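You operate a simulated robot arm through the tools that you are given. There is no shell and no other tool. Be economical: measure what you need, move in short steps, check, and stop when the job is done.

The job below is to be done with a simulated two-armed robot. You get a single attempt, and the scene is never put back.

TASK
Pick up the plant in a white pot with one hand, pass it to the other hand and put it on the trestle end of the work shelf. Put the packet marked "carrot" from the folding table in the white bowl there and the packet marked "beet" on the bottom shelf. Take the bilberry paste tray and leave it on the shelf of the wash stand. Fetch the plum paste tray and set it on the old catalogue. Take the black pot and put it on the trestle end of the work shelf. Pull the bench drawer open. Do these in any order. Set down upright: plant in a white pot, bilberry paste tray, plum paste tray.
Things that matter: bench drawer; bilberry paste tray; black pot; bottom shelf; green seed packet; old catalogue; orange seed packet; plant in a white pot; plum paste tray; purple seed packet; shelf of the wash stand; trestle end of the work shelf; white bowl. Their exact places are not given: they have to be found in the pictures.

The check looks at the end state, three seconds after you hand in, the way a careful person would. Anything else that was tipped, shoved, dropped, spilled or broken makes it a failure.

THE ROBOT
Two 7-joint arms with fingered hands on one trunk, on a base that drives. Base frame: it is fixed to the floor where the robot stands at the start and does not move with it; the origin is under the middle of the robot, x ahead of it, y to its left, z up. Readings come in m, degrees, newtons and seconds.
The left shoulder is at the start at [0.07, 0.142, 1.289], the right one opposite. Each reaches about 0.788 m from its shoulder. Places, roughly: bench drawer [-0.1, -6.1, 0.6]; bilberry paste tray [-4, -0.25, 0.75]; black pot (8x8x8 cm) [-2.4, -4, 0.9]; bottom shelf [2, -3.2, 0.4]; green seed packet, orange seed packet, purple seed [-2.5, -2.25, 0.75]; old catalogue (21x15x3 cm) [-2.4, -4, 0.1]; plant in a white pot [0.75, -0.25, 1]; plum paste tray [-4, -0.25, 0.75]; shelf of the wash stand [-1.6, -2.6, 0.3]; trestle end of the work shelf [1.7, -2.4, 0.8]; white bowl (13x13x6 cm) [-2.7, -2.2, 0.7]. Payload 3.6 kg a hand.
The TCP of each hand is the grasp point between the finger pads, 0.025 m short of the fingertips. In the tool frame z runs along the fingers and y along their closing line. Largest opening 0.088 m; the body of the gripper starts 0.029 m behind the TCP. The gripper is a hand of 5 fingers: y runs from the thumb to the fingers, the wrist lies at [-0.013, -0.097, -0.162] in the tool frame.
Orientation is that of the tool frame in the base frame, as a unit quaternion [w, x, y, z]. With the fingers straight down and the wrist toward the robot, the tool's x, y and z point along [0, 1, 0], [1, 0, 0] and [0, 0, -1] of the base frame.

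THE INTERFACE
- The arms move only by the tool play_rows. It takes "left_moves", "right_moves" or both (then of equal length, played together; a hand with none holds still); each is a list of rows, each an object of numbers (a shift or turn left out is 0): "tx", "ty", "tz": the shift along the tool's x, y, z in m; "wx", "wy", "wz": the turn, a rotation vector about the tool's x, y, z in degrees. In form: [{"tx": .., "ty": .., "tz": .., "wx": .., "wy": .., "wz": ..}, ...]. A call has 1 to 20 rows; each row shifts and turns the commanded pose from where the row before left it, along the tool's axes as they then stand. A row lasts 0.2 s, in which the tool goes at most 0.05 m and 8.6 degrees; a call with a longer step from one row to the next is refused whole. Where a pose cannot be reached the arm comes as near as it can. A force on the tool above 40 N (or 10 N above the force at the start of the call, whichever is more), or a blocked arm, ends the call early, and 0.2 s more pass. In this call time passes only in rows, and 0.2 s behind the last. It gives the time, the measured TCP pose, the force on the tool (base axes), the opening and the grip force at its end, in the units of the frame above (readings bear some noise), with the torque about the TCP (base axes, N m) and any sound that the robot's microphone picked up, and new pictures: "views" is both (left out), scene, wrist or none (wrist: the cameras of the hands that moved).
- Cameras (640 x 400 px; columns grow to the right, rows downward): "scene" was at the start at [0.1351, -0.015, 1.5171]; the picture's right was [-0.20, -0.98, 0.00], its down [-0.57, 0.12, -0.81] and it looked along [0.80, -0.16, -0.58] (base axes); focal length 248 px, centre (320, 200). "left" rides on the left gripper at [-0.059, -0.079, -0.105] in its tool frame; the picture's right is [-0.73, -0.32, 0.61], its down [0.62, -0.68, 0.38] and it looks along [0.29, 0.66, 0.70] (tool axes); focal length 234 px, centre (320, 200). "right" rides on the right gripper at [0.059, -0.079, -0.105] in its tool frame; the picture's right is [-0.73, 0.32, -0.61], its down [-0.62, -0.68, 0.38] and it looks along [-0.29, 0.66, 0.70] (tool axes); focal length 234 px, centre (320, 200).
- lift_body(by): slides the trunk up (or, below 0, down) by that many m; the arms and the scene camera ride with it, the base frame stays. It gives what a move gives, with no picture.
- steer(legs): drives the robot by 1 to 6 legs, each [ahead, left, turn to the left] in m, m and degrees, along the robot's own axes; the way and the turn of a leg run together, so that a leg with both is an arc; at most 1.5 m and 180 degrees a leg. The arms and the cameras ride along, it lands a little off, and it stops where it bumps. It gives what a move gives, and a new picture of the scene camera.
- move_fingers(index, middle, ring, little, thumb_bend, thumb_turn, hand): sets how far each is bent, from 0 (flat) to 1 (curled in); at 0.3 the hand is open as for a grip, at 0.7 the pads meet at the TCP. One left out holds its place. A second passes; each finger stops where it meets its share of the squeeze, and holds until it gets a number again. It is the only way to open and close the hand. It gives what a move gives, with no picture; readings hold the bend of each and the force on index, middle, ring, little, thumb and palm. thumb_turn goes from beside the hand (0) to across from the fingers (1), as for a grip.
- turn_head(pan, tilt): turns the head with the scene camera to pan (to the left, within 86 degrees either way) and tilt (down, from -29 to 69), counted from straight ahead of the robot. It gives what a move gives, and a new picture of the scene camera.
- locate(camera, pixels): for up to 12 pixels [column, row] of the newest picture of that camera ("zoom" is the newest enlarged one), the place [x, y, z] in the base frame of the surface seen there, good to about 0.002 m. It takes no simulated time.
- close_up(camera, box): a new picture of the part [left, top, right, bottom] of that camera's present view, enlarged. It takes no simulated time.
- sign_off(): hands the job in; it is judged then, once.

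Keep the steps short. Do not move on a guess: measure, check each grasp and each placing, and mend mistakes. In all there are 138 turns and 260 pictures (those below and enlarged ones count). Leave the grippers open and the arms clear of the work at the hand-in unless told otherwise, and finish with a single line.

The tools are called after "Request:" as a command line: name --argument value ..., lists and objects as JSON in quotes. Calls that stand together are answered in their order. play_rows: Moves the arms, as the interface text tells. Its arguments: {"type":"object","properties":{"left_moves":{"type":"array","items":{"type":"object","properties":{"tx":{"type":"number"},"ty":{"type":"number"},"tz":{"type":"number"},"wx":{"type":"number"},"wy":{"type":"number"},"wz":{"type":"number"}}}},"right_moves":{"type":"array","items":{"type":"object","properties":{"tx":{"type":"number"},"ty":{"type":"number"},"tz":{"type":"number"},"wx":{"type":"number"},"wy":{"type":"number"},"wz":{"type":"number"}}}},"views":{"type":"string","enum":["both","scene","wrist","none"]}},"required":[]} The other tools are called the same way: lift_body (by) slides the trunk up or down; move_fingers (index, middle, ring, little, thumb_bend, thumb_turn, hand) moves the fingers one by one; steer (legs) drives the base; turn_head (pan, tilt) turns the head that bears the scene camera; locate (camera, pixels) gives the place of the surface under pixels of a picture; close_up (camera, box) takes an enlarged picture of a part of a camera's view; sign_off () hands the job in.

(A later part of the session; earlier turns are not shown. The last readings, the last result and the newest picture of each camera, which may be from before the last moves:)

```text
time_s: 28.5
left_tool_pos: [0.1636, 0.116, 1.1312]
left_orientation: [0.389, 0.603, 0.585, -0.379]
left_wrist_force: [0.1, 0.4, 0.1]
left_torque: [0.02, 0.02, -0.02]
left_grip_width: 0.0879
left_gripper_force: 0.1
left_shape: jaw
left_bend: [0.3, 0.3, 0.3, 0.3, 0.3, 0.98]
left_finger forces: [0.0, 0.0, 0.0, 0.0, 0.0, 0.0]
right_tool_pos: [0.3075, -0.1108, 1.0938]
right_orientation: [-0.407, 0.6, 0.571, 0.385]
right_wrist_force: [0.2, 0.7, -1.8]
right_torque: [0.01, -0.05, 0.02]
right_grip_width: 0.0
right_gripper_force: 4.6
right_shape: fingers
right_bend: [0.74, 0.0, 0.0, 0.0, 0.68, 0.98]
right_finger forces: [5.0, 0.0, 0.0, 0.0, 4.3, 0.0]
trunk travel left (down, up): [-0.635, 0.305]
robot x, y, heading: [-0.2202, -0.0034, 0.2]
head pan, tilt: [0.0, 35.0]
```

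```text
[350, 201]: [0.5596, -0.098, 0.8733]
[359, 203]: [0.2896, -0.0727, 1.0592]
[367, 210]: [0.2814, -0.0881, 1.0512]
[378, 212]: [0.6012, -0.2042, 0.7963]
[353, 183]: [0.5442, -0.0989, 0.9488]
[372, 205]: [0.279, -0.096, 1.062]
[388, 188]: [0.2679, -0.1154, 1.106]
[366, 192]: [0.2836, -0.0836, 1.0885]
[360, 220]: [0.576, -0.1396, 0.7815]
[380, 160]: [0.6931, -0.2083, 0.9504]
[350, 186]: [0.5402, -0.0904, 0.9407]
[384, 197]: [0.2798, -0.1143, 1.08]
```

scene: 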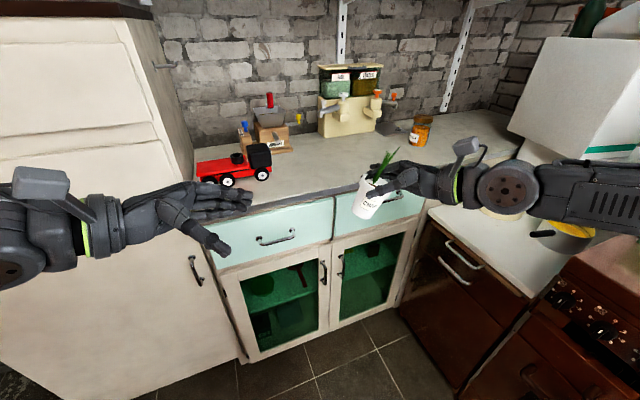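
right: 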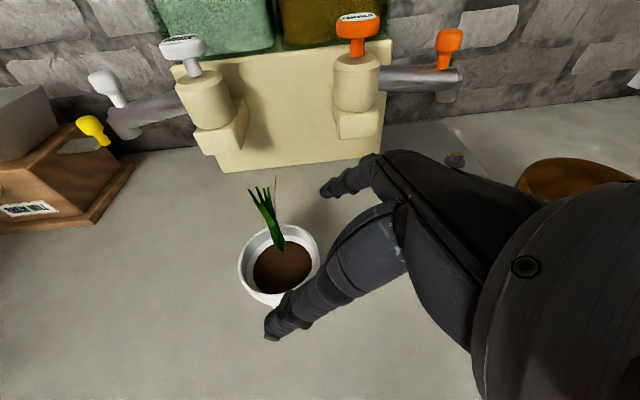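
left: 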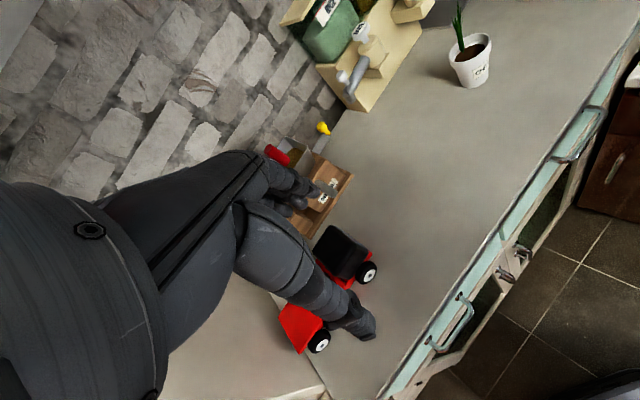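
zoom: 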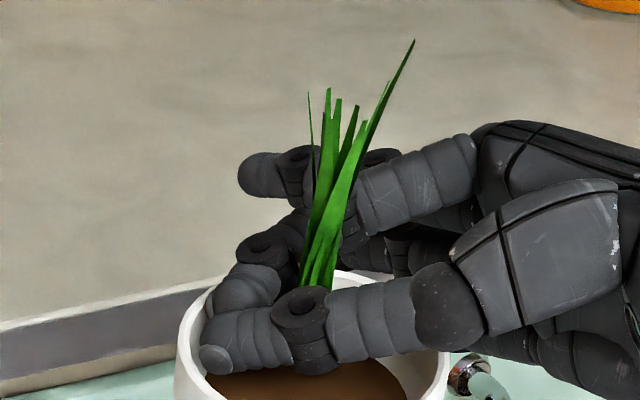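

The pot centre is near (0.307,-0.095), rim z≈1.095, with index and thumb hooked inside the rim. I'll bring the left hand level, fingers to the right, at the pot's height and well to its left.

Request:
play_rows --left_moves '[{"wy": -8, "ty": 0.03}, {"wy": -8, "ty": 0.03}, {"wy": -8, "ty": 0.03}, {"tx": 0.035, "ty": 0.03}, {"tx": 0.035, "ty": 0.02}]' --views "wrist"

Request:
close_up --camera "scene" --box '[160, 100, 460, 290]'

```text
time_s: 29.7
left_tool_pos: [0.3059, 0.1141, 1.0654]
left_orientation: [0.502, 0.512, 0.49, -0.496]
left_wrist_force: [0.4, 0.5, -0.9]
left_torque: [0.01, -0.04, 0.01]
left_grip_width: 0.0879
left_gripper_force: 0.1
left_shape: jaw
left_bend: [0.3, 0.3, 0.3, 0.3, 0.3, 0.98]
left_finger forces: [0.0, 0.0, 0.0, 0.0, 0.1, 0.0]
right_tool_pos: [0.3066, -0.1094, 1.0923]
right_orientation: [-0.408, 0.601, 0.571, 0.384]
right_wrist_force: [0.7, -0.3, -1.9]
right_torque: [0.01, 0.02, 0.0]
right_grip_width: 0.0
right_gripper_force: 5.1
right_shape: fingers
right_bend: [0.74, 0.0, 0.0, 0.0, 0.68, 0.98]
right_finger forces: [4.9, 0.0, 0.0, 0.0, 4.4, 0.0]
trunk travel left (down, up): [-0.635, 0.305]
robot x, y, heading: [-0.2199, -0.0014, 0.2]
head pan, tilt: [0.0, 35.0]
```

left: 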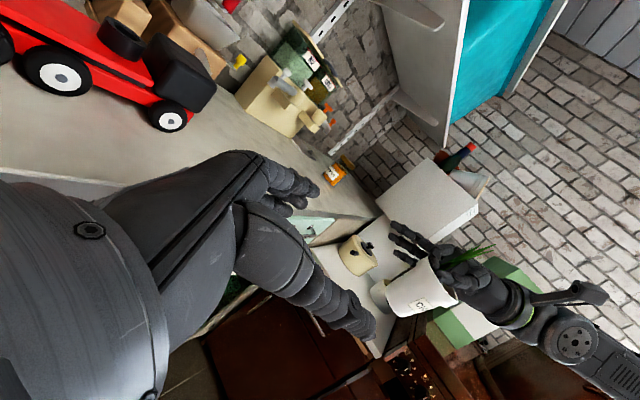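

```text
2.11 times, centred on (310, 195) of scene
```

zoom: 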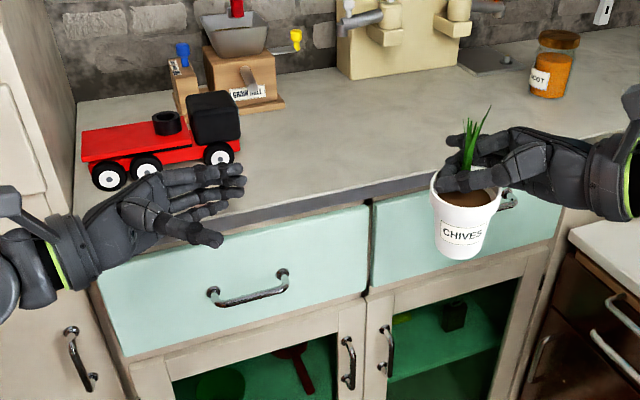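

I'll measure the pot's rim and bottom from the left hand camera.

Request:
close_up --camera "left" --box '[340, 210, 500, 330]'

Request:
locate --camera "left" --pixels '[[432, 264], [454, 303], [384, 283], [395, 314], [412, 295], [388, 300], [443, 283], [405, 280]]'

```text
3.33 times, centred on (420, 270) of left
```

zoom: 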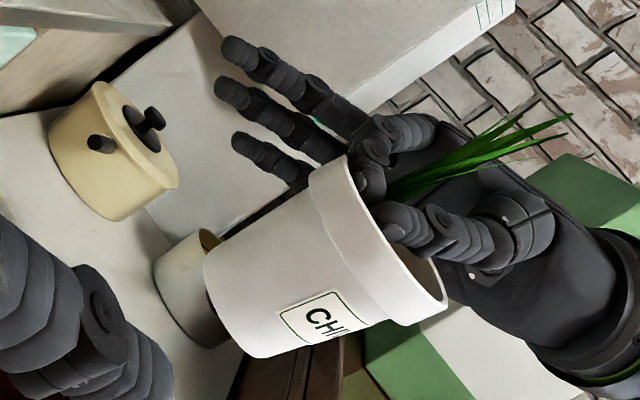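

```text
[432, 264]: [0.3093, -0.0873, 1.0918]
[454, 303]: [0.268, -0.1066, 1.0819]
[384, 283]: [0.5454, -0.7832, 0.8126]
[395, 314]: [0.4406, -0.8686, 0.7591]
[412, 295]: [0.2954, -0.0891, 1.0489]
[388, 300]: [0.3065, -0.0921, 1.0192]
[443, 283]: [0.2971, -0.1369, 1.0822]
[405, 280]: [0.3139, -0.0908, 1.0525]
```

The pot stands nearly upright: left face y≈-0.089, centre ≈(0.305,-0.115), z 1.018–1.088. I'll slide the left hand in around its middle.

Request:
play_rows --left_moves '[{"tx": 0.008, "ty": 0.003, "tz": 0.044}, {"tz": 0.045}, {"tz": 0.045}, {"tz": 0.045}, {"tz": 0.035}]' --views "wrist"

Request:
close_up --camera "scene" --box '[290, 130, 450, 250]'

```text
time_s: 30.9
left_tool_pos: [0.3042, -0.1019, 1.0573]
left_orientation: [0.501, 0.513, 0.49, -0.495]
left_wrist_force: [-0.6, 0.3, 0.0]
left_torque: [0.04, 0.01, 0.02]
left_grip_width: 0.088
left_gripper_force: 0.1
left_shape: jaw
left_bend: [0.3, 0.3, 0.3, 0.3, 0.3, 0.98]
left_finger forces: [0.0, 0.0, 0.1, 0.0, 0.0, 0.1]
right_tool_pos: [0.3072, -0.1112, 1.0933]
right_orientation: [-0.408, 0.6, 0.57, 0.385]
right_wrist_force: [0.1, 0.1, -1.3]
right_torque: [0.0, -0.02, -0.03]
right_grip_width: 0.0002
right_gripper_force: 4.5
right_shape: fingers
right_bend: [0.74, 0.0, 0.0, 0.0, 0.68, 0.98]
right_finger forces: [4.8, 0.0, 0.0, 0.0, 4.4, 0.1]
trunk travel left (down, up): [-0.635, 0.305]
robot x, y, heading: [-0.2159, -0.0024, -0.0]
head pan, tilt: [0.0, 35.0]
```

left: 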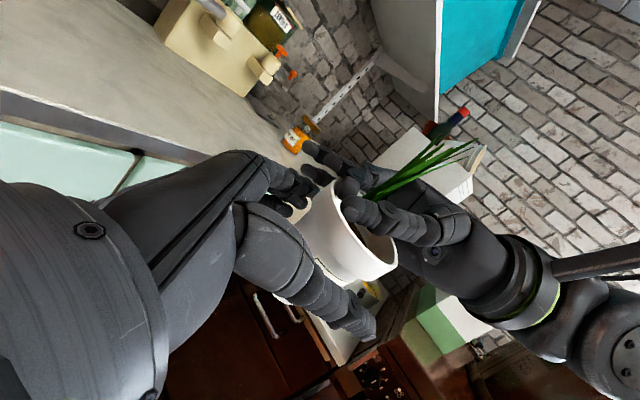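

```text
3.33 times, centred on (370, 190) of scene
```

zoom: 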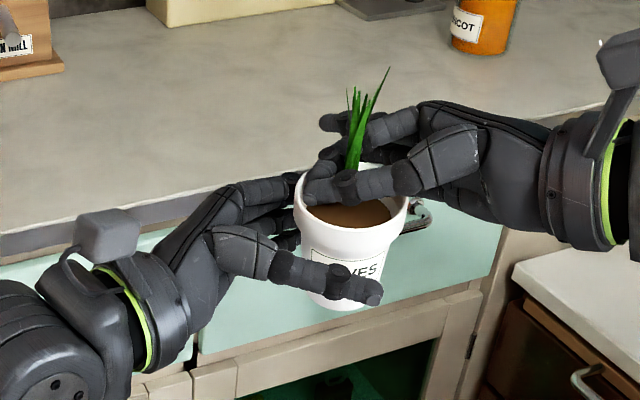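

The left fingers straddle the pot body below the lip. Closing the left thumb, index, middle and ring.

Request:
move_fingers --hand "left" --index 0.6 --middle 0.6 --ring 0.6 --thumb_bend 0.6

Request:
close_up --camera "scene" --box '[290, 130, 450, 250]'

```text
time_s: 31.9
left_tool_pos: [0.3038, -0.0991, 1.0576]
left_orientation: [0.502, 0.512, 0.49, -0.495]
left_wrist_force: [-1.6, -0.3, -2.3]
left_torque: [0.03, -0.07, -0.01]
left_grip_width: 0.048
left_gripper_force: 13.4
left_shape: fingers
left_bend: [0.51, 0.55, 0.54, 0.3, 0.46, 0.96]
left_finger forces: [5.9, 3.3, 3.5, 0.0, 13.8, 0.0]
right_tool_pos: [0.3073, -0.1118, 1.0935]
right_orientation: [-0.408, 0.601, 0.571, 0.383]
right_wrist_force: [0.9, 0.9, 2.3]
right_torque: [0.01, 0.02, -0.02]
right_grip_width: 0.0
right_gripper_force: 4.1
right_shape: fingers
right_bend: [0.74, 0.0, 0.0, 0.0, 0.68, 0.97]
right_finger forces: [4.9, 0.1, 0.0, 0.0, 3.3, 0.1]
trunk travel left (down, up): [-0.635, 0.305]
robot x, y, heading: [-0.2223, -0.0029, 0.0]
head pan, tilt: [0.0, 35.0]
```

```text
3.33 times, centred on (370, 190) of scene
```

zoom: 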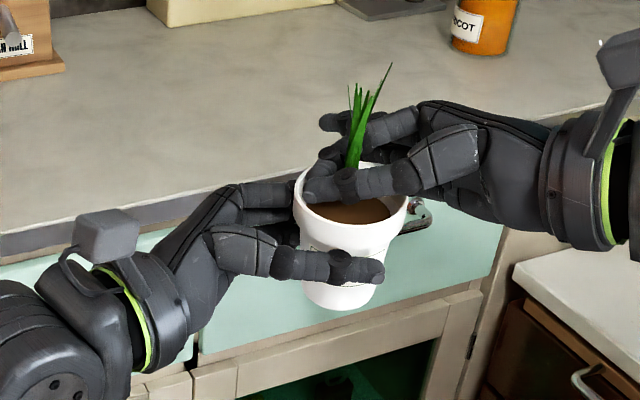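

The left hand holds firmly (13.8 N thumb, three fingers). The right fingers are inside the rim, so I'll loosen them only part way, then lift them straight up and out.

Request:
move_fingers --hand "right" --index 0.61 --thumb_bend 0.6

Request:
play_rows --right_moves '[{"tx": 0.014, "tz": -0.0055}, {"tx": 0.019, "tz": -0.007}]' --views "none"

Request:
close_up --camera "scene" --box '[290, 110, 450, 230]'

```text
time_s: 32.9
left_tool_pos: [0.3055, -0.1006, 1.0563]
left_orientation: [0.502, 0.512, 0.491, -0.495]
left_wrist_force: [0.1, -0.1, -1.1]
left_torque: [0.02, -0.02, 0.0]
left_grip_width: 0.048
left_gripper_force: 13.1
left_shape: fingers
left_bend: [0.52, 0.55, 0.55, 0.3, 0.46, 0.96]
left_finger forces: [6.9, 3.4, 3.2, 0.1, 12.8, 0.0]
right_tool_pos: [0.3069, -0.111, 1.0925]
right_orientation: [-0.408, 0.6, 0.571, 0.384]
right_wrist_force: [-0.3, -0.5, -0.6]
right_torque: [-0.01, -0.04, 0.02]
right_grip_width: 0.0179
right_gripper_force: 0.1
right_shape: fingers
right_bend: [0.61, 0.0, 0.0, 0.0, 0.6, 0.97]
right_finger forces: [0.1, 0.1, 0.1, 0.1, 0.0, 0.1]
trunk travel left (down, up): [-0.635, 0.305]
robot x, y, heading: [-0.221, -0.0034, 0.2]
head pan, tilt: [0.0, 35.0]
```

```text
time_s: 33.5
left_tool_pos: [0.3046, -0.0995, 1.0578]
left_orientation: [0.502, 0.512, 0.49, -0.495]
left_wrist_force: [1.4, -0.4, 0.5]
left_torque: [0.02, 0.05, 0.02]
left_grip_width: 0.0479
left_gripper_force: 12.2
left_shape: fingers
left_bend: [0.51, 0.56, 0.55, 0.3, 0.48, 0.95]
left_finger forces: [7.5, 3.1, 2.9, 0.0, 11.6, 0.0]
right_tool_pos: [0.3086, -0.108, 1.1294]
right_orientation: [-0.408, 0.6, 0.57, 0.384]
right_wrist_force: [-1.1, -0.1, -1.1]
right_torque: [0.0, -0.01, -0.02]
right_grip_width: 0.0216
right_gripper_force: 1.2
right_shape: fingers
right_bend: [0.6, 0.0, 0.0, 0.0, 0.59, 0.98]
right_finger forces: [0.7, 0.0, 0.1, 0.1, 1.7, 0.0]
trunk travel left (down, up): [-0.635, 0.305]
robot x, y, heading: [-0.2179, -0.0051, -0.0]
head pan, tilt: [0.0, 35.0]
```

```text
3.33 times, centred on (370, 170) of scene
```

zoom: 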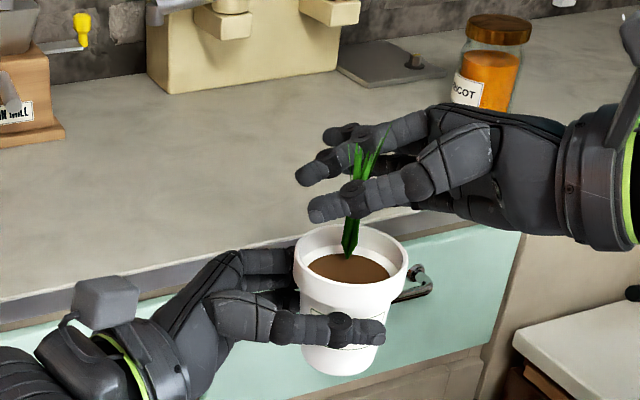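

The right fingers are out above the rim. I'll open them and draw the hand off to the right.

Request:
move_fingers --hand "right" --index 0.3 --middle 0.3 --ring 0.3 --little 0.3 --thumb_bend 0.3

Request:
play_rows --right_moves '[{"tz": -0.04}, {"tz": -0.045}, {"tz": -0.045}, {"tz": -0.045}]' --left_moves '[{"tx": 0}, {"tx": 0}, {"tx": 0}, {"tx": 0}]' --views "scene"

```text
time_s: 34.5
left_tool_pos: [0.303, -0.1005, 1.0577]
left_orientation: [0.502, 0.512, 0.49, -0.495]
left_wrist_force: [-0.7, 0.5, -1.7]
left_torque: [0.03, 0.0, 0.01]
left_grip_width: 0.0476
left_gripper_force: 13.1
left_shape: fingers
left_bend: [0.51, 0.56, 0.55, 0.3, 0.47, 0.95]
left_finger forces: [6.9, 3.4, 3.6, 0.0, 13.1, 0.0]
right_tool_pos: [0.3086, -0.1096, 1.1288]
right_orientation: [-0.408, 0.601, 0.571, 0.384]
right_wrist_force: [0.1, 0.3, -0.7]
right_torque: [0.01, -0.01, -0.04]
right_grip_width: 0.0847
right_gripper_force: 0.1
right_shape: fingers
right_bend: [0.3, 0.3, 0.3, 0.3, 0.3, 0.98]
right_finger forces: [0.1, 0.1, 0.1, 0.0, 0.0, 0.0]
trunk travel left (down, up): [-0.635, 0.305]
robot x, y, heading: [-0.2203, -0.0049, 0.1]
head pan, tilt: [0.0, 35.0]
```

```text
time_s: 35.5
left_tool_pos: [0.3036, -0.0998, 1.0575]
left_orientation: [0.502, 0.512, 0.49, -0.495]
left_wrist_force: [0.6, -0.2, -1.3]
left_torque: [0.02, -0.01, 0.05]
left_grip_width: 0.0477
left_gripper_force: 13.2
left_shape: fingers
left_bend: [0.51, 0.56, 0.55, 0.3, 0.47, 0.95]
left_finger forces: [7.0, 3.3, 3.5, 0.1, 13.2, 0.1]
right_tool_pos: [0.3082, -0.2761, 1.1936]
right_orientation: [-0.409, 0.6, 0.57, 0.384]
right_wrist_force: [-0.2, -0.4, 0.2]
right_torque: [0.0, 0.0, 0.0]
right_grip_width: 0.0846
right_gripper_force: 0.0
right_shape: fingers
right_bend: [0.3, 0.3, 0.3, 0.3, 0.3, 0.98]
right_finger forces: [0.0, 0.0, 0.0, 0.1, 0.0, 0.0]
trunk travel left (down, up): [-0.635, 0.305]
robot x, y, heading: [-0.2212, -0.0037, 0.1]
head pan, tilt: [0.0, 35.0]
```

scene: 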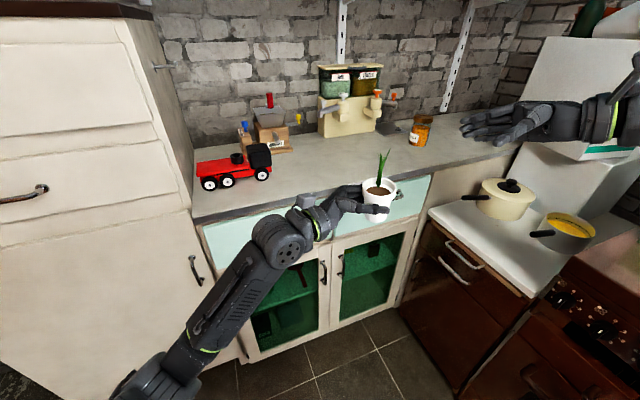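

The pass is done; the plant is in the left hand alone and upright. I'll back away 0.4 m and survey the room to the right.

Request:
steer --legs '[[-0.4, 0, 0]]'

Request:
turn_head --pan -70 --tilt 18

```text
time_s: 38.0
left_tool_pos: [-0.0996, -0.101, 1.0588]
left_orientation: [0.501, 0.513, 0.489, -0.497]
left_wrist_force: [-0.3, -0.6, -1.5]
left_torque: [0.01, 0.03, 0.0]
left_grip_width: 0.0478
left_gripper_force: 13.6
left_shape: fingers
left_bend: [0.51, 0.56, 0.55, 0.3, 0.47, 0.95]
left_finger forces: [7.0, 3.3, 3.7, 0.0, 13.1, 0.0]
right_tool_pos: [-0.0962, -0.2759, 1.1945]
right_orientation: [-0.407, 0.602, 0.569, 0.385]
right_wrist_force: [0.2, -0.8, 0.2]
right_torque: [-0.02, 0.05, -0.03]
right_grip_width: 0.0846
right_gripper_force: 0.0
right_shape: fingers
right_bend: [0.3, 0.3, 0.3, 0.3, 0.3, 0.98]
right_finger forces: [0.1, 0.0, 0.0, 0.0, 0.1, 0.0]
trunk travel left (down, up): [-0.635, 0.305]
robot x, y, heading: [-0.6258, -0.0046, -0.1]
head pan, tilt: [0.0, 35.0]
```

scene: 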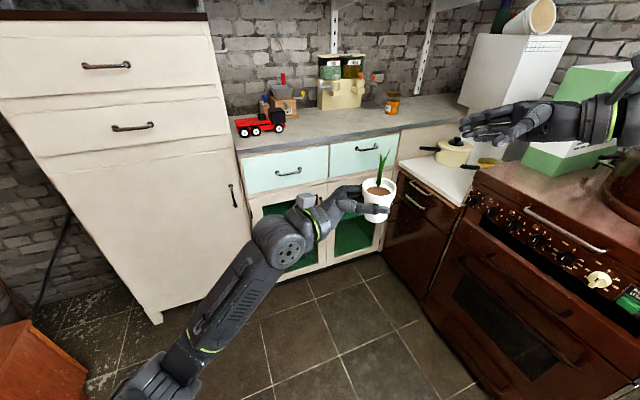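

```text
time_s: 39.4
left_tool_pos: [-0.0997, -0.1019, 1.0568]
left_orientation: [0.5, 0.514, 0.489, -0.497]
left_wrist_force: [0.5, -0.3, -2.0]
left_torque: [0.0, 0.01, 0.05]
left_grip_width: 0.0479
left_gripper_force: 12.7
left_shape: fingers
left_bend: [0.51, 0.56, 0.55, 0.3, 0.47, 0.95]
left_finger forces: [6.9, 3.4, 3.5, 0.0, 13.0, 0.1]
right_tool_pos: [-0.0953, -0.2768, 1.1954]
right_orientation: [-0.408, 0.602, 0.569, 0.385]
right_wrist_force: [0.2, 0.5, 0.2]
right_torque: [-0.03, 0.01, 0.02]
right_grip_width: 0.0843
right_gripper_force: 0.1
right_shape: fingers
right_bend: [0.3, 0.3, 0.3, 0.3, 0.3, 0.98]
right_finger forces: [0.1, 0.0, 0.0, 0.1, 0.0, 0.1]
trunk travel left (down, up): [-0.635, 0.305]
robot x, y, heading: [-0.6232, -0.0056, -0.4]
head pan, tilt: [-70.0, 18.0]
```

scene: 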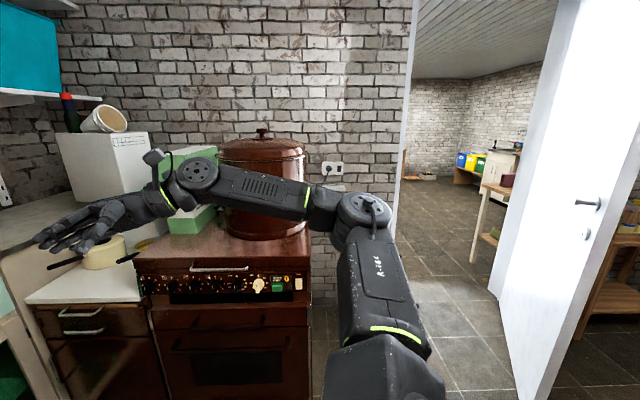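

There's a doorway ahead-right with an open door. I'll measure its sides and the things beyond.

Request:
locate --camera "scene" --pixels '[[402, 150], [410, 60], [392, 225], [497, 285], [535, 385], [585, 260], [570, 350], [475, 240], [487, 190], [420, 180], [610, 240], [465, 165]]'

Request:
turn_head --pan -86 --tilt 30

```text
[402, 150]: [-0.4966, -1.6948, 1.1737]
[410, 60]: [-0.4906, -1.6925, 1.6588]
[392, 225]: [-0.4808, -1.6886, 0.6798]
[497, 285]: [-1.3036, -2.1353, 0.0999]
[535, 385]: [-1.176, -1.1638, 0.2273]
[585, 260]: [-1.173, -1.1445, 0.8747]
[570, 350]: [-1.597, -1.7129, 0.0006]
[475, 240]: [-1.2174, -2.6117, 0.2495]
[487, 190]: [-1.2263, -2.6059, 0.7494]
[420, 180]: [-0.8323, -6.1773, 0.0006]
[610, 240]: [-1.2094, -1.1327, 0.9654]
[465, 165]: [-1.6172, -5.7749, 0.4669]
```

```text
time_s: 40.2
left_tool_pos: [-0.0997, -0.1018, 1.0578]
left_orientation: [0.5, 0.514, 0.489, -0.497]
left_wrist_force: [-0.3, 0.3, -1.6]
left_torque: [0.04, 0.03, -0.02]
left_grip_width: 0.0477
left_gripper_force: 13.3
left_shape: fingers
left_bend: [0.51, 0.56, 0.55, 0.3, 0.47, 0.95]
left_finger forces: [6.9, 3.3, 3.5, 0.0, 13.0, 0.0]
right_tool_pos: [-0.0971, -0.2774, 1.195]
right_orientation: [-0.407, 0.602, 0.57, 0.384]
right_wrist_force: [-0.5, 0.4, 0.2]
right_torque: [0.01, -0.01, 0.03]
right_grip_width: 0.0846
right_gripper_force: 0.1
right_shape: fingers
right_bend: [0.3, 0.3, 0.3, 0.3, 0.3, 0.98]
right_finger forces: [0.0, 0.0, 0.0, 0.0, 0.1, 0.0]
trunk travel left (down, up): [-0.635, 0.305]
robot x, y, heading: [-0.6246, -0.0027, -0.0]
head pan, tilt: [-85.9, 30.0]
```

scene: 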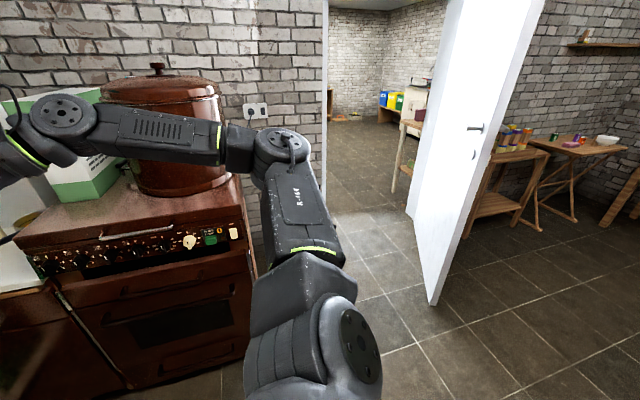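

The gap runs between the wall end (x≈-0.49, y≈-1.69) and the door panel (x≈-1.2 to -1.3). I'll turn right to face it and look straight ahead.

Request:
steer --legs '[[-0.15, 0, 0], [0, 0, -90]]'

Request:
turn_head --pan -5 --tilt 20

```text
time_s: 45.3
left_tool_pos: [-0.8487, -0.5304, 1.0567]
left_orientation: [0.018, 0.709, -0.002, -0.705]
left_wrist_force: [0.1, -0.5, -2.1]
left_torque: [0.03, 0.0, 0.03]
left_grip_width: 0.0475
left_gripper_force: 12.3
left_shape: fingers
left_bend: [0.51, 0.56, 0.55, 0.3, 0.48, 0.95]
left_finger forces: [6.0, 3.1, 3.4, 0.0, 11.9, 0.0]
right_tool_pos: [-1.0227, -0.5398, 1.195]
right_orientation: [-0.027, 0.828, -0.006, 0.56]
right_wrist_force: [-0.2, 0.7, 0.0]
right_torque: [0.0, 0.0, 0.03]
right_grip_width: 0.0845
right_gripper_force: 0.2
right_shape: fingers
right_bend: [0.3, 0.3, 0.3, 0.3, 0.3, 0.98]
right_finger forces: [0.1, 0.1, 0.1, 0.0, 0.0, 0.1]
trunk travel left (down, up): [-0.635, 0.305]
robot x, y, heading: [-0.7712, -0.0032, -88.2]
head pan, tilt: [-85.9, 30.0]
```

scene: 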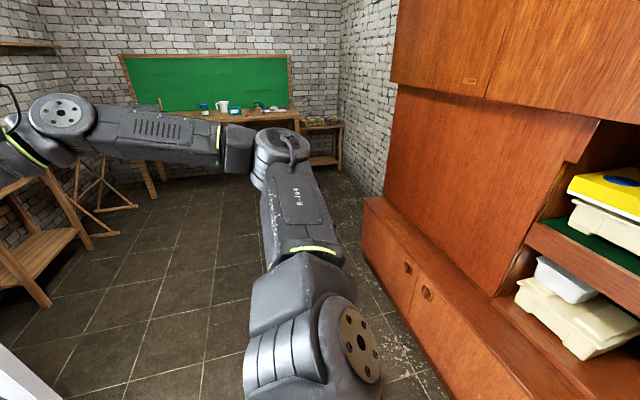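

```text
time_s: 46.8
left_tool_pos: [-0.8483, -0.5292, 1.058]
left_orientation: [0.017, 0.709, -0.002, -0.705]
left_wrist_force: [-0.4, -0.4, -3.0]
left_torque: [-0.01, -0.02, -0.03]
left_grip_width: 0.0474
left_gripper_force: 11.7
left_shape: fingers
left_bend: [0.51, 0.56, 0.55, 0.3, 0.48, 0.95]
left_finger forces: [6.1, 3.1, 3.4, 0.0, 12.0, 0.1]
right_tool_pos: [-1.0233, -0.5405, 1.1937]
right_orientation: [-0.027, 0.829, -0.007, 0.559]
right_wrist_force: [0.1, 0.1, 0.3]
right_torque: [0.01, -0.01, -0.02]
right_grip_width: 0.0845
right_gripper_force: 0.0
right_shape: fingers
right_bend: [0.3, 0.3, 0.3, 0.3, 0.3, 0.98]
right_finger forces: [0.0, 0.1, 0.0, 0.1, 0.0, 0.0]
trunk travel left (down, up): [-0.635, 0.305]
robot x, y, heading: [-0.7731, -0.0048, -88.0]
head pan, tilt: [-5.0, 20.0]
```

scene: 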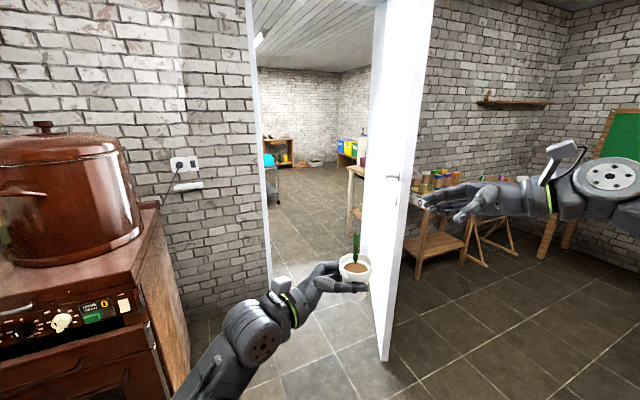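

Let me measure the wall to the right of the door, the door ends and the furniture beyond.

Request:
locate --camera "scene" --pixels '[[265, 200], [460, 120], [383, 300], [372, 150], [352, 190], [385, 355], [415, 225], [500, 200], [450, 240], [272, 175], [340, 150], [300, 240]]'

Request:
close_up --camera "scene" --box '[245, 90, 535, 290]'

```text
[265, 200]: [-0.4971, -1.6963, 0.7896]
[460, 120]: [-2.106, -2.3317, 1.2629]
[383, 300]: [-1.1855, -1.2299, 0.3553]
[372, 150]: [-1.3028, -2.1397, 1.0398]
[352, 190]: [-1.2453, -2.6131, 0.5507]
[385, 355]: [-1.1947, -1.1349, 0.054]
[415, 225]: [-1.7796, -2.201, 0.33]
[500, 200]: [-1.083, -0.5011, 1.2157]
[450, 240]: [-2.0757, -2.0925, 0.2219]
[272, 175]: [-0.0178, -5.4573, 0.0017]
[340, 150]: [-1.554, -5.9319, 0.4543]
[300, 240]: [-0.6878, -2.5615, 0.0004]
```

```text
2.00 times, centred on (390, 190) of scene
```

zoom: 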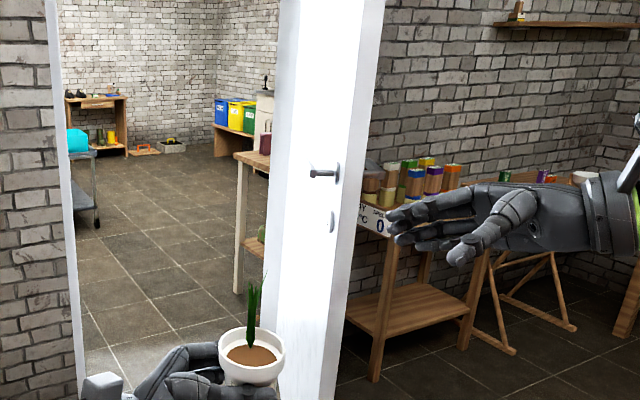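

The opening is about 0.72 m of usable width, so I need narrow arms. I'll stretch the right arm forward and inward, then look at both elbows.

Request:
play_rows --right_moves '[{"ty": 0.03, "tx": -0.02, "tz": 0.02}, {"ty": 0.03, "tx": -0.02, "tz": 0.02}, {"ty": 0.03, "tx": -0.02, "tz": 0.02}, {"ty": 0.03}]' --views "none"

Request:
turn_head --pan -45 --tilt 55

Request:
turn_head --pan 45 --tilt 55

```text
time_s: 47.8
left_tool_pos: [-0.8473, -0.5303, 1.0572]
left_orientation: [0.017, 0.709, -0.002, -0.705]
left_wrist_force: [-0.8, -0.1, -1.4]
left_torque: [0.01, -0.05, 0.03]
left_grip_width: 0.0476
left_gripper_force: 12.2
left_shape: fingers
left_bend: [0.51, 0.56, 0.55, 0.3, 0.48, 0.95]
left_finger forces: [6.1, 3.0, 3.2, 0.0, 11.9, 0.1]
right_tool_pos: [-0.9859, -0.6535, 1.1111]
right_orientation: [-0.028, 0.829, -0.01, 0.558]
right_wrist_force: [0.0, 0.0, 0.8]
right_torque: [0.01, -0.02, 0.0]
right_grip_width: 0.0843
right_gripper_force: 0.1
right_shape: fingers
right_bend: [0.3, 0.3, 0.3, 0.3, 0.3, 0.98]
right_finger forces: [0.0, 0.1, 0.0, 0.1, 0.0, 0.0]
trunk travel left (down, up): [-0.635, 0.305]
robot x, y, heading: [-0.7743, -0.0025, -87.9]
head pan, tilt: [-5.0, 20.0]
```

```text
time_s: 48.9
left_tool_pos: [-0.848, -0.5295, 1.0577]
left_orientation: [0.017, 0.709, -0.003, -0.705]
left_wrist_force: [0.0, 0.1, -1.4]
left_torque: [0.03, -0.01, -0.02]
left_grip_width: 0.0477
left_gripper_force: 12.8
left_shape: fingers
left_bend: [0.51, 0.56, 0.55, 0.3, 0.48, 0.95]
left_finger forces: [6.0, 3.2, 3.3, 0.0, 11.9, 0.0]
right_tool_pos: [-0.9855, -0.6529, 1.1114]
right_orientation: [-0.027, 0.829, -0.008, 0.558]
right_wrist_force: [0.6, 0.3, 0.6]
right_torque: [0.0, 0.01, -0.02]
right_grip_width: 0.0847
right_gripper_force: 0.0
right_shape: fingers
right_bend: [0.3, 0.3, 0.3, 0.3, 0.3, 0.98]
right_finger forces: [0.0, 0.0, 0.0, 0.0, 0.1, 0.0]
trunk travel left (down, up): [-0.635, 0.305]
robot x, y, heading: [-0.7707, -0.0033, -88.0]
head pan, tilt: [-45.0, 55.0]
```

scene: 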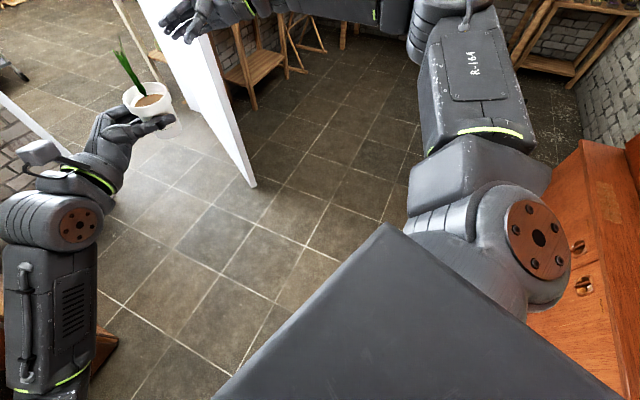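

```text
time_s: 50.5
left_tool_pos: [-0.8477, -0.5292, 1.0577]
left_orientation: [0.017, 0.709, -0.002, -0.705]
left_wrist_force: [-0.2, -0.9, -1.4]
left_torque: [0.01, -0.06, 0.03]
left_grip_width: 0.0476
left_gripper_force: 11.9
left_shape: fingers
left_bend: [0.51, 0.56, 0.55, 0.3, 0.48, 0.95]
left_finger forces: [6.1, 3.1, 3.3, 0.1, 11.9, 0.0]
right_tool_pos: [-0.9868, -0.6529, 1.1117]
right_orientation: [-0.027, 0.829, -0.008, 0.558]
right_wrist_force: [-0.5, 0.3, 0.4]
right_torque: [0.01, -0.01, 0.01]
right_grip_width: 0.0845
right_gripper_force: 0.2
right_shape: fingers
right_bend: [0.3, 0.3, 0.3, 0.3, 0.3, 0.98]
right_finger forces: [0.0, 0.0, 0.1, 0.1, 0.0, 0.0]
trunk travel left (down, up): [-0.635, 0.305]
robot x, y, heading: [-0.7682, -0.0061, -88.0]
head pan, tilt: [45.0, 55.0]
```

scene: 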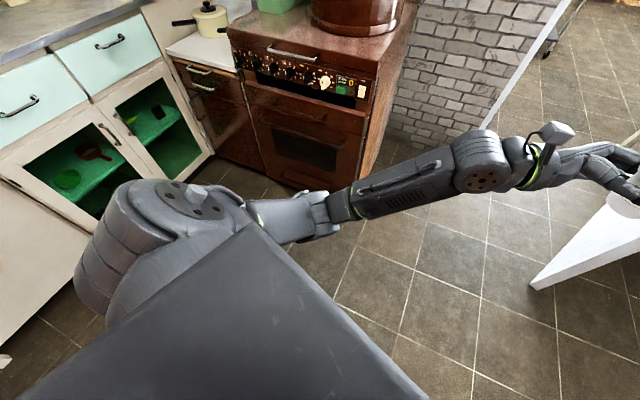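

Measuring the left arm's outermost points.

Request:
locate --camera "scene" --pixels '[[100, 230], [130, 195], [240, 190], [320, 200], [400, 175], [480, 145], [490, 285], [420, 125]]'

Request:
turn_head --pan -60 --tilt 45

```text
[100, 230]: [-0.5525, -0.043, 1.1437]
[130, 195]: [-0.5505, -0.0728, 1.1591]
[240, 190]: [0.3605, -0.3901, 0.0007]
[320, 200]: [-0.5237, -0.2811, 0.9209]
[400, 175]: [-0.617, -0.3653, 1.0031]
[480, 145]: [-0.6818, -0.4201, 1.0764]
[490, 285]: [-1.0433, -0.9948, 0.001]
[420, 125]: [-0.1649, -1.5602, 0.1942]
```

```text
time_s: 52.4
left_tool_pos: [-0.8466, -0.5294, 1.0566]
left_orientation: [0.017, 0.709, -0.003, -0.705]
left_wrist_force: [0.0, -0.3, -1.2]
left_torque: [-0.01, -0.03, 0.0]
left_grip_width: 0.0476
left_gripper_force: 12.4
left_shape: fingers
left_bend: [0.51, 0.56, 0.55, 0.3, 0.48, 0.95]
left_finger forces: [6.1, 3.0, 3.3, 0.1, 11.9, 0.0]
right_tool_pos: [-0.9853, -0.6527, 1.1118]
right_orientation: [-0.027, 0.83, -0.009, 0.558]
right_wrist_force: [-0.1, 0.3, 0.2]
right_torque: [-0.03, -0.01, -0.01]
right_grip_width: 0.0849
right_gripper_force: 0.0
right_shape: fingers
right_bend: [0.3, 0.3, 0.3, 0.3, 0.3, 0.98]
right_finger forces: [0.0, 0.0, 0.0, 0.1, 0.0, 0.0]
trunk travel left (down, up): [-0.635, 0.305]
robot x, y, heading: [-0.768, -0.001, -88.0]
head pan, tilt: [-60.0, 45.0]
```

scene: 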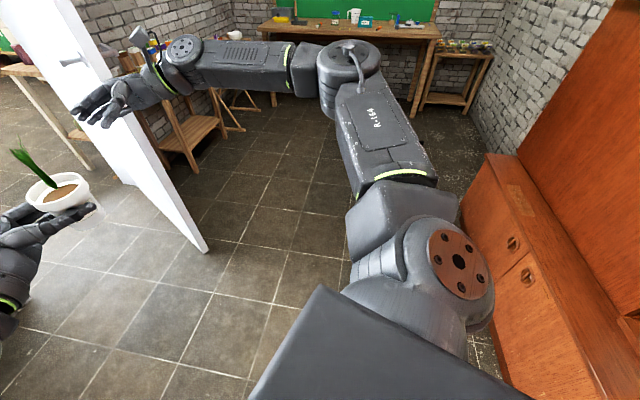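

Request:
locate --camera "scene" --pixels '[[370, 75], [355, 50], [330, 60], [400, 130], [400, 210], [290, 70]]'

```text
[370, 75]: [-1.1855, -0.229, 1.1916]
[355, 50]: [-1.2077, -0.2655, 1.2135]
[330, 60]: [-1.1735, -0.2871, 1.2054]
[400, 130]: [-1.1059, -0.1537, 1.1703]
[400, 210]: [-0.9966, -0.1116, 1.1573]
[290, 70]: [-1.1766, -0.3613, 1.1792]
```

The right elbow sticks out 0.47 m. I'll move that hand outward, turn its fingers down and lower it beside the body so the elbow drops.

Request:
play_rows --right_moves '[{"tz": -0.04}, {"tz": -0.04}, {"wy": -7.7, "ty": -0.03}, {"wy": -7.7, "ty": -0.03}, {"wy": -7.7, "ty": -0.03}, {"wy": -7.7, "ty": -0.03}, {"wy": -7.7, "ty": -0.03}, {"wy": -7.7, "ty": -0.03}, {"wy": -7.7, "ty": -0.03}, {"wy": -7.7, "ty": -0.03}, {"wy": -7.7, "ty": -0.03}, {"tz": 0.045}, {"tz": 0.045}, {"tz": 0.045}, {"tz": 0.045}, {"tz": 0.045}, {"tz": 0.045}, {"tz": 0.045}, {"tz": 0.045}]' --views "scene"

```text
time_s: 56.4
left_tool_pos: [-0.8491, -0.53, 1.0572]
left_orientation: [0.017, 0.709, -0.004, -0.705]
left_wrist_force: [0.0, -0.1, -1.5]
left_torque: [0.02, -0.05, -0.03]
left_grip_width: 0.0473
left_gripper_force: 11.9
left_shape: fingers
left_bend: [0.51, 0.56, 0.55, 0.3, 0.48, 0.95]
left_finger forces: [6.1, 3.1, 3.1, 0.0, 11.6, 0.1]
right_tool_pos: [-1.0802, -0.3766, 0.7969]
right_orientation: [-0.026, 1.0, 0.009, -0.01]
right_wrist_force: [0.1, -0.9, -0.4]
right_torque: [0.02, -0.04, 0.0]
right_grip_width: 0.0847
right_gripper_force: 0.1
right_shape: fingers
right_bend: [0.3, 0.3, 0.3, 0.3, 0.3, 0.98]
right_finger forces: [0.0, 0.0, 0.1, 0.1, 0.0, 0.0]
right hand out of reach, approached as far as the arm can: row 2, 15, 16
trunk travel left (down, up): [-0.635, 0.305]
robot x, y, heading: [-0.7703, 0.0001, -87.8]
head pan, tilt: [-60.0, 45.0]
```

scene: 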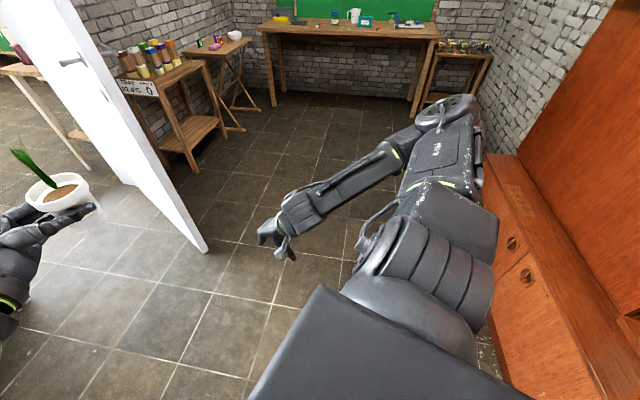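

The elbow is still out. I'll bring the right hand inward, low, under the left arm, with the fingers turned inward as the left arm does.

Request:
play_rows --right_moves '[{"tx": 0.04}, {"tx": 0.04}, {"tx": 0.04}, {"tx": 0.04}, {"tx": 0.04}, {"tx": 0.03}, {"wy": 8}, {"wy": 8}, {"wy": 8}, {"wy": 8}, {"wy": 8}, {"wy": 8}, {"wy": 8}, {"wy": 8}]' --views "scene"

```text
time_s: 59.4
left_tool_pos: [-0.8472, -0.5295, 1.0575]
left_orientation: [0.017, 0.709, -0.002, -0.705]
left_wrist_force: [0.5, -0.3, -1.6]
left_torque: [-0.02, -0.02, 0.02]
left_grip_width: 0.0475
left_gripper_force: 12.0
left_shape: fingers
left_bend: [0.51, 0.56, 0.55, 0.3, 0.48, 0.95]
left_finger forces: [6.2, 3.1, 3.1, 0.0, 11.8, 0.1]
right_tool_pos: [-0.8499, -0.3738, 0.7941]
right_orientation: [-0.028, 0.853, -0.006, 0.521]
right_wrist_force: [0.5, -0.4, -0.5]
right_torque: [-0.01, 0.01, 0.01]
right_grip_width: 0.0845
right_gripper_force: 0.0
right_shape: fingers
right_bend: [0.3, 0.3, 0.3, 0.3, 0.3, 0.98]
right_finger forces: [0.0, 0.0, 0.0, 0.1, 0.0, 0.0]
trunk travel left (down, up): [-0.635, 0.305]
robot x, y, heading: [-0.7723, -0.0029, -87.8]
head pan, tilt: [-60.0, 45.0]
```

scene: 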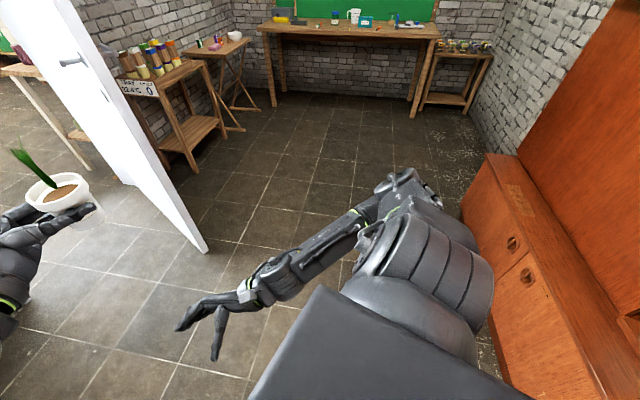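

Much better tucked. Measuring its outermost points.

Request:
locate --camera "scene" --pixels '[[400, 175], [425, 185], [385, 185], [465, 230], [480, 270], [440, 230], [120, 85], [230, 40], [340, 25], [180, 65]]'

Request:
close_up --camera "scene" --box '[80, 0, 460, 140]'

```text
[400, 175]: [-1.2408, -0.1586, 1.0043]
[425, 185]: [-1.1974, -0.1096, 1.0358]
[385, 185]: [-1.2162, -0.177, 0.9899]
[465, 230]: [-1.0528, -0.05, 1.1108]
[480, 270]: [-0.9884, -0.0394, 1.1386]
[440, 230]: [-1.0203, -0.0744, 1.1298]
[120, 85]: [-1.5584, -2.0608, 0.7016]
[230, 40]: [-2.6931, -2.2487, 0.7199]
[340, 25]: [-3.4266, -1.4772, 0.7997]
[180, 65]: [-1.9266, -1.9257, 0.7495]
```

```text
1.68 times, centred on (270, 70) of scene
```

zoom: 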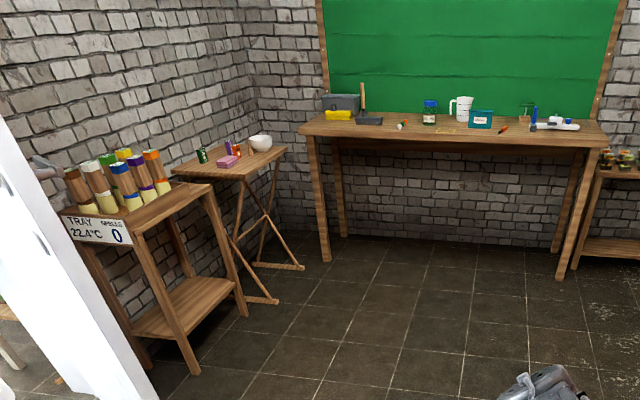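

The elbow is still 0.47 m out. I'll extend the hand forward and further in, to straighten the arm.

Request:
play_rows --right_moves '[{"ty": 0.045}, {"ty": 0.045}, {"ty": 0.045}, {"ty": 0.04, "tz": 0.02}, {"ty": 0.03, "tz": 0.03}, {"tz": 0.04}]' --views "scene"

```text
time_s: 60.8
left_tool_pos: [-0.8479, -0.5288, 1.0576]
left_orientation: [0.016, 0.709, -0.003, -0.705]
left_wrist_force: [0.4, 0.7, -1.2]
left_torque: [0.02, -0.02, -0.02]
left_grip_width: 0.0477
left_gripper_force: 11.7
left_shape: fingers
left_bend: [0.51, 0.56, 0.55, 0.3, 0.48, 0.95]
left_finger forces: [6.1, 3.1, 2.9, 0.0, 11.7, 0.0]
right_tool_pos: [-0.7657, -0.5749, 0.7432]
right_orientation: [-0.028, 0.854, -0.005, 0.52]
right_wrist_force: [0.8, 0.1, 0.6]
right_torque: [-0.04, 0.03, -0.02]
right_grip_width: 0.0847
right_gripper_force: 0.0
right_shape: fingers
right_bend: [0.3, 0.3, 0.3, 0.3, 0.3, 0.98]
right_finger forces: [0.1, 0.0, 0.0, 0.1, 0.0, 0.0]
trunk travel left (down, up): [-0.635, 0.305]
robot x, y, heading: [-0.7718, -0.0025, -88.3]
head pan, tilt: [-60.0, 45.0]
```

scene: 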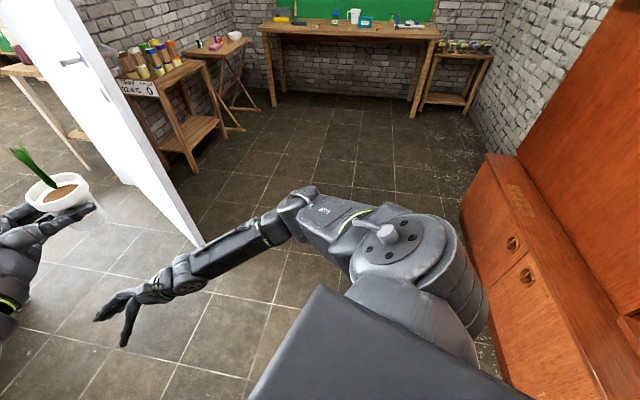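

Request:
locate --camera "scene" --pixels '[[295, 200], [280, 210], [315, 190], [470, 260], [440, 220], [350, 225], [240, 245], [195, 265]]'

Request:
turn_head --pan 0 --tilt 45

```text
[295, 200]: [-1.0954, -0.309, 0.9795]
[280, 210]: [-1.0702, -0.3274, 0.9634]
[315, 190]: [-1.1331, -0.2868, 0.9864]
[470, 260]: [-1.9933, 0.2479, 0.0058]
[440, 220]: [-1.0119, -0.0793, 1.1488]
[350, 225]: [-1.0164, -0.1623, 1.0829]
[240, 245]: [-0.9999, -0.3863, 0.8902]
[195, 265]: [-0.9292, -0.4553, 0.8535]
```

```text
time_s: 62.1
left_tool_pos: [-0.8478, -0.5303, 1.0567]
left_orientation: [0.017, 0.709, -0.003, -0.705]
left_wrist_force: [-0.4, -0.6, -1.7]
left_torque: [-0.03, -0.02, 0.02]
left_grip_width: 0.0473
left_gripper_force: 12.2
left_shape: fingers
left_bend: [0.51, 0.56, 0.55, 0.3, 0.48, 0.95]
left_finger forces: [6.3, 3.1, 2.9, 0.1, 11.7, 0.0]
right_tool_pos: [-0.7672, -0.5747, 0.7431]
right_orientation: [-0.026, 0.853, -0.005, 0.521]
right_wrist_force: [-0.2, 0.4, -0.3]
right_torque: [-0.01, -0.02, 0.01]
right_grip_width: 0.0848
right_gripper_force: 0.0
right_shape: fingers
right_bend: [0.3, 0.3, 0.3, 0.3, 0.3, 0.98]
right_finger forces: [0.0, 0.0, 0.0, 0.0, 0.1, 0.0]
trunk travel left (down, up): [-0.635, 0.305]
robot x, y, heading: [-0.7705, -0.0024, -88.1]
head pan, tilt: [0.0, 45.0]
```

scene: 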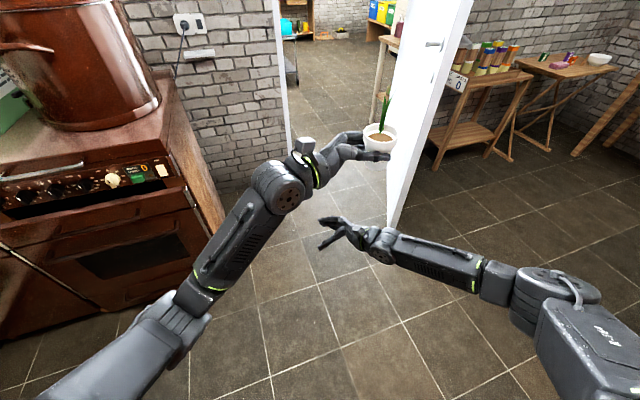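

The right side is down to about 0.37 m. I'll straighten that arm a little more.

Request:
play_rows --right_moves '[{"tz": 0.04, "ty": 0.015}, {"tz": 0.04, "ty": 0.015}, {"tz": 0.03, "tx": -0.03}]' --views "none"

Request:
turn_head --pan -55 --tilt 50

```text
time_s: 62.9
left_tool_pos: [-0.8471, -0.5293, 1.0572]
left_orientation: [0.016, 0.709, -0.003, -0.705]
left_wrist_force: [0.3, -0.6, -1.7]
left_torque: [0.01, -0.03, 0.04]
left_grip_width: 0.0474
left_gripper_force: 12.0
left_shape: fingers
left_bend: [0.51, 0.56, 0.55, 0.3, 0.48, 0.95]
left_finger forces: [6.2, 3.2, 2.9, 0.1, 11.6, 0.0]
right_tool_pos: [-0.6793, -0.5993, 0.665]
right_orientation: [-0.027, 0.853, -0.006, 0.521]
right_wrist_force: [0.3, 0.5, 0.0]
right_torque: [0.0, 0.01, 0.02]
right_grip_width: 0.0848
right_gripper_force: 0.1
right_shape: fingers
right_bend: [0.3, 0.3, 0.3, 0.3, 0.3, 0.98]
right_finger forces: [0.0, 0.0, 0.0, 0.0, 0.0, 0.0]
trunk travel left (down, up): [-0.635, 0.305]
robot x, y, heading: [-0.7686, -0.0009, -88.0]
head pan, tilt: [0.0, 45.0]
```

```text
time_s: 64.1
left_tool_pos: [-0.848, -0.5297, 1.0576]
left_orientation: [0.017, 0.709, -0.003, -0.705]
left_wrist_force: [-0.5, -0.2, -1.7]
left_torque: [0.01, -0.07, -0.03]
left_grip_width: 0.0473
left_gripper_force: 11.1
left_shape: fingers
left_bend: [0.51, 0.56, 0.55, 0.3, 0.48, 0.95]
left_finger forces: [6.1, 3.2, 2.9, 0.0, 11.6, 0.0]
right_tool_pos: [-0.6818, -0.6011, 0.6641]
right_orientation: [-0.027, 0.853, -0.006, 0.521]
right_wrist_force: [0.1, 1.3, -0.4]
right_torque: [-0.01, 0.0, 0.02]
right_grip_width: 0.0847
right_gripper_force: 0.0
right_shape: fingers
right_bend: [0.3, 0.3, 0.3, 0.3, 0.3, 0.98]
right_finger forces: [0.0, 0.1, 0.0, 0.1, 0.0, 0.1]
trunk travel left (down, up): [-0.635, 0.305]
robot x, y, heading: [-0.7726, -0.0032, -87.6]
head pan, tilt: [-55.0, 50.0]
```

scene: 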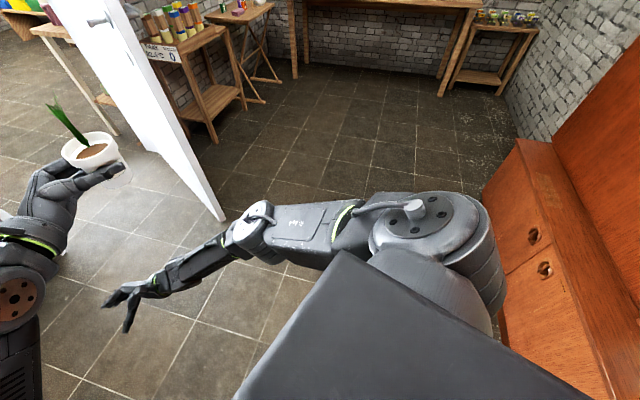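

Request:
locate --camera "scene" --pixels '[[262, 208], [240, 225], [320, 205], [430, 200], [490, 240], [222, 218], [108, 22], [60, 35]]'

```text
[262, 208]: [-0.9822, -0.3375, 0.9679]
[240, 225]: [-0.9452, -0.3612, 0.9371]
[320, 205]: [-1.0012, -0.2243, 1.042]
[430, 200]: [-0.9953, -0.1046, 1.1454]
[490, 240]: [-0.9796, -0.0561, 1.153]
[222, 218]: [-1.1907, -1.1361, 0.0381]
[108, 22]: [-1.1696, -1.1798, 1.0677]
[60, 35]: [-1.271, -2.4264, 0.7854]
```

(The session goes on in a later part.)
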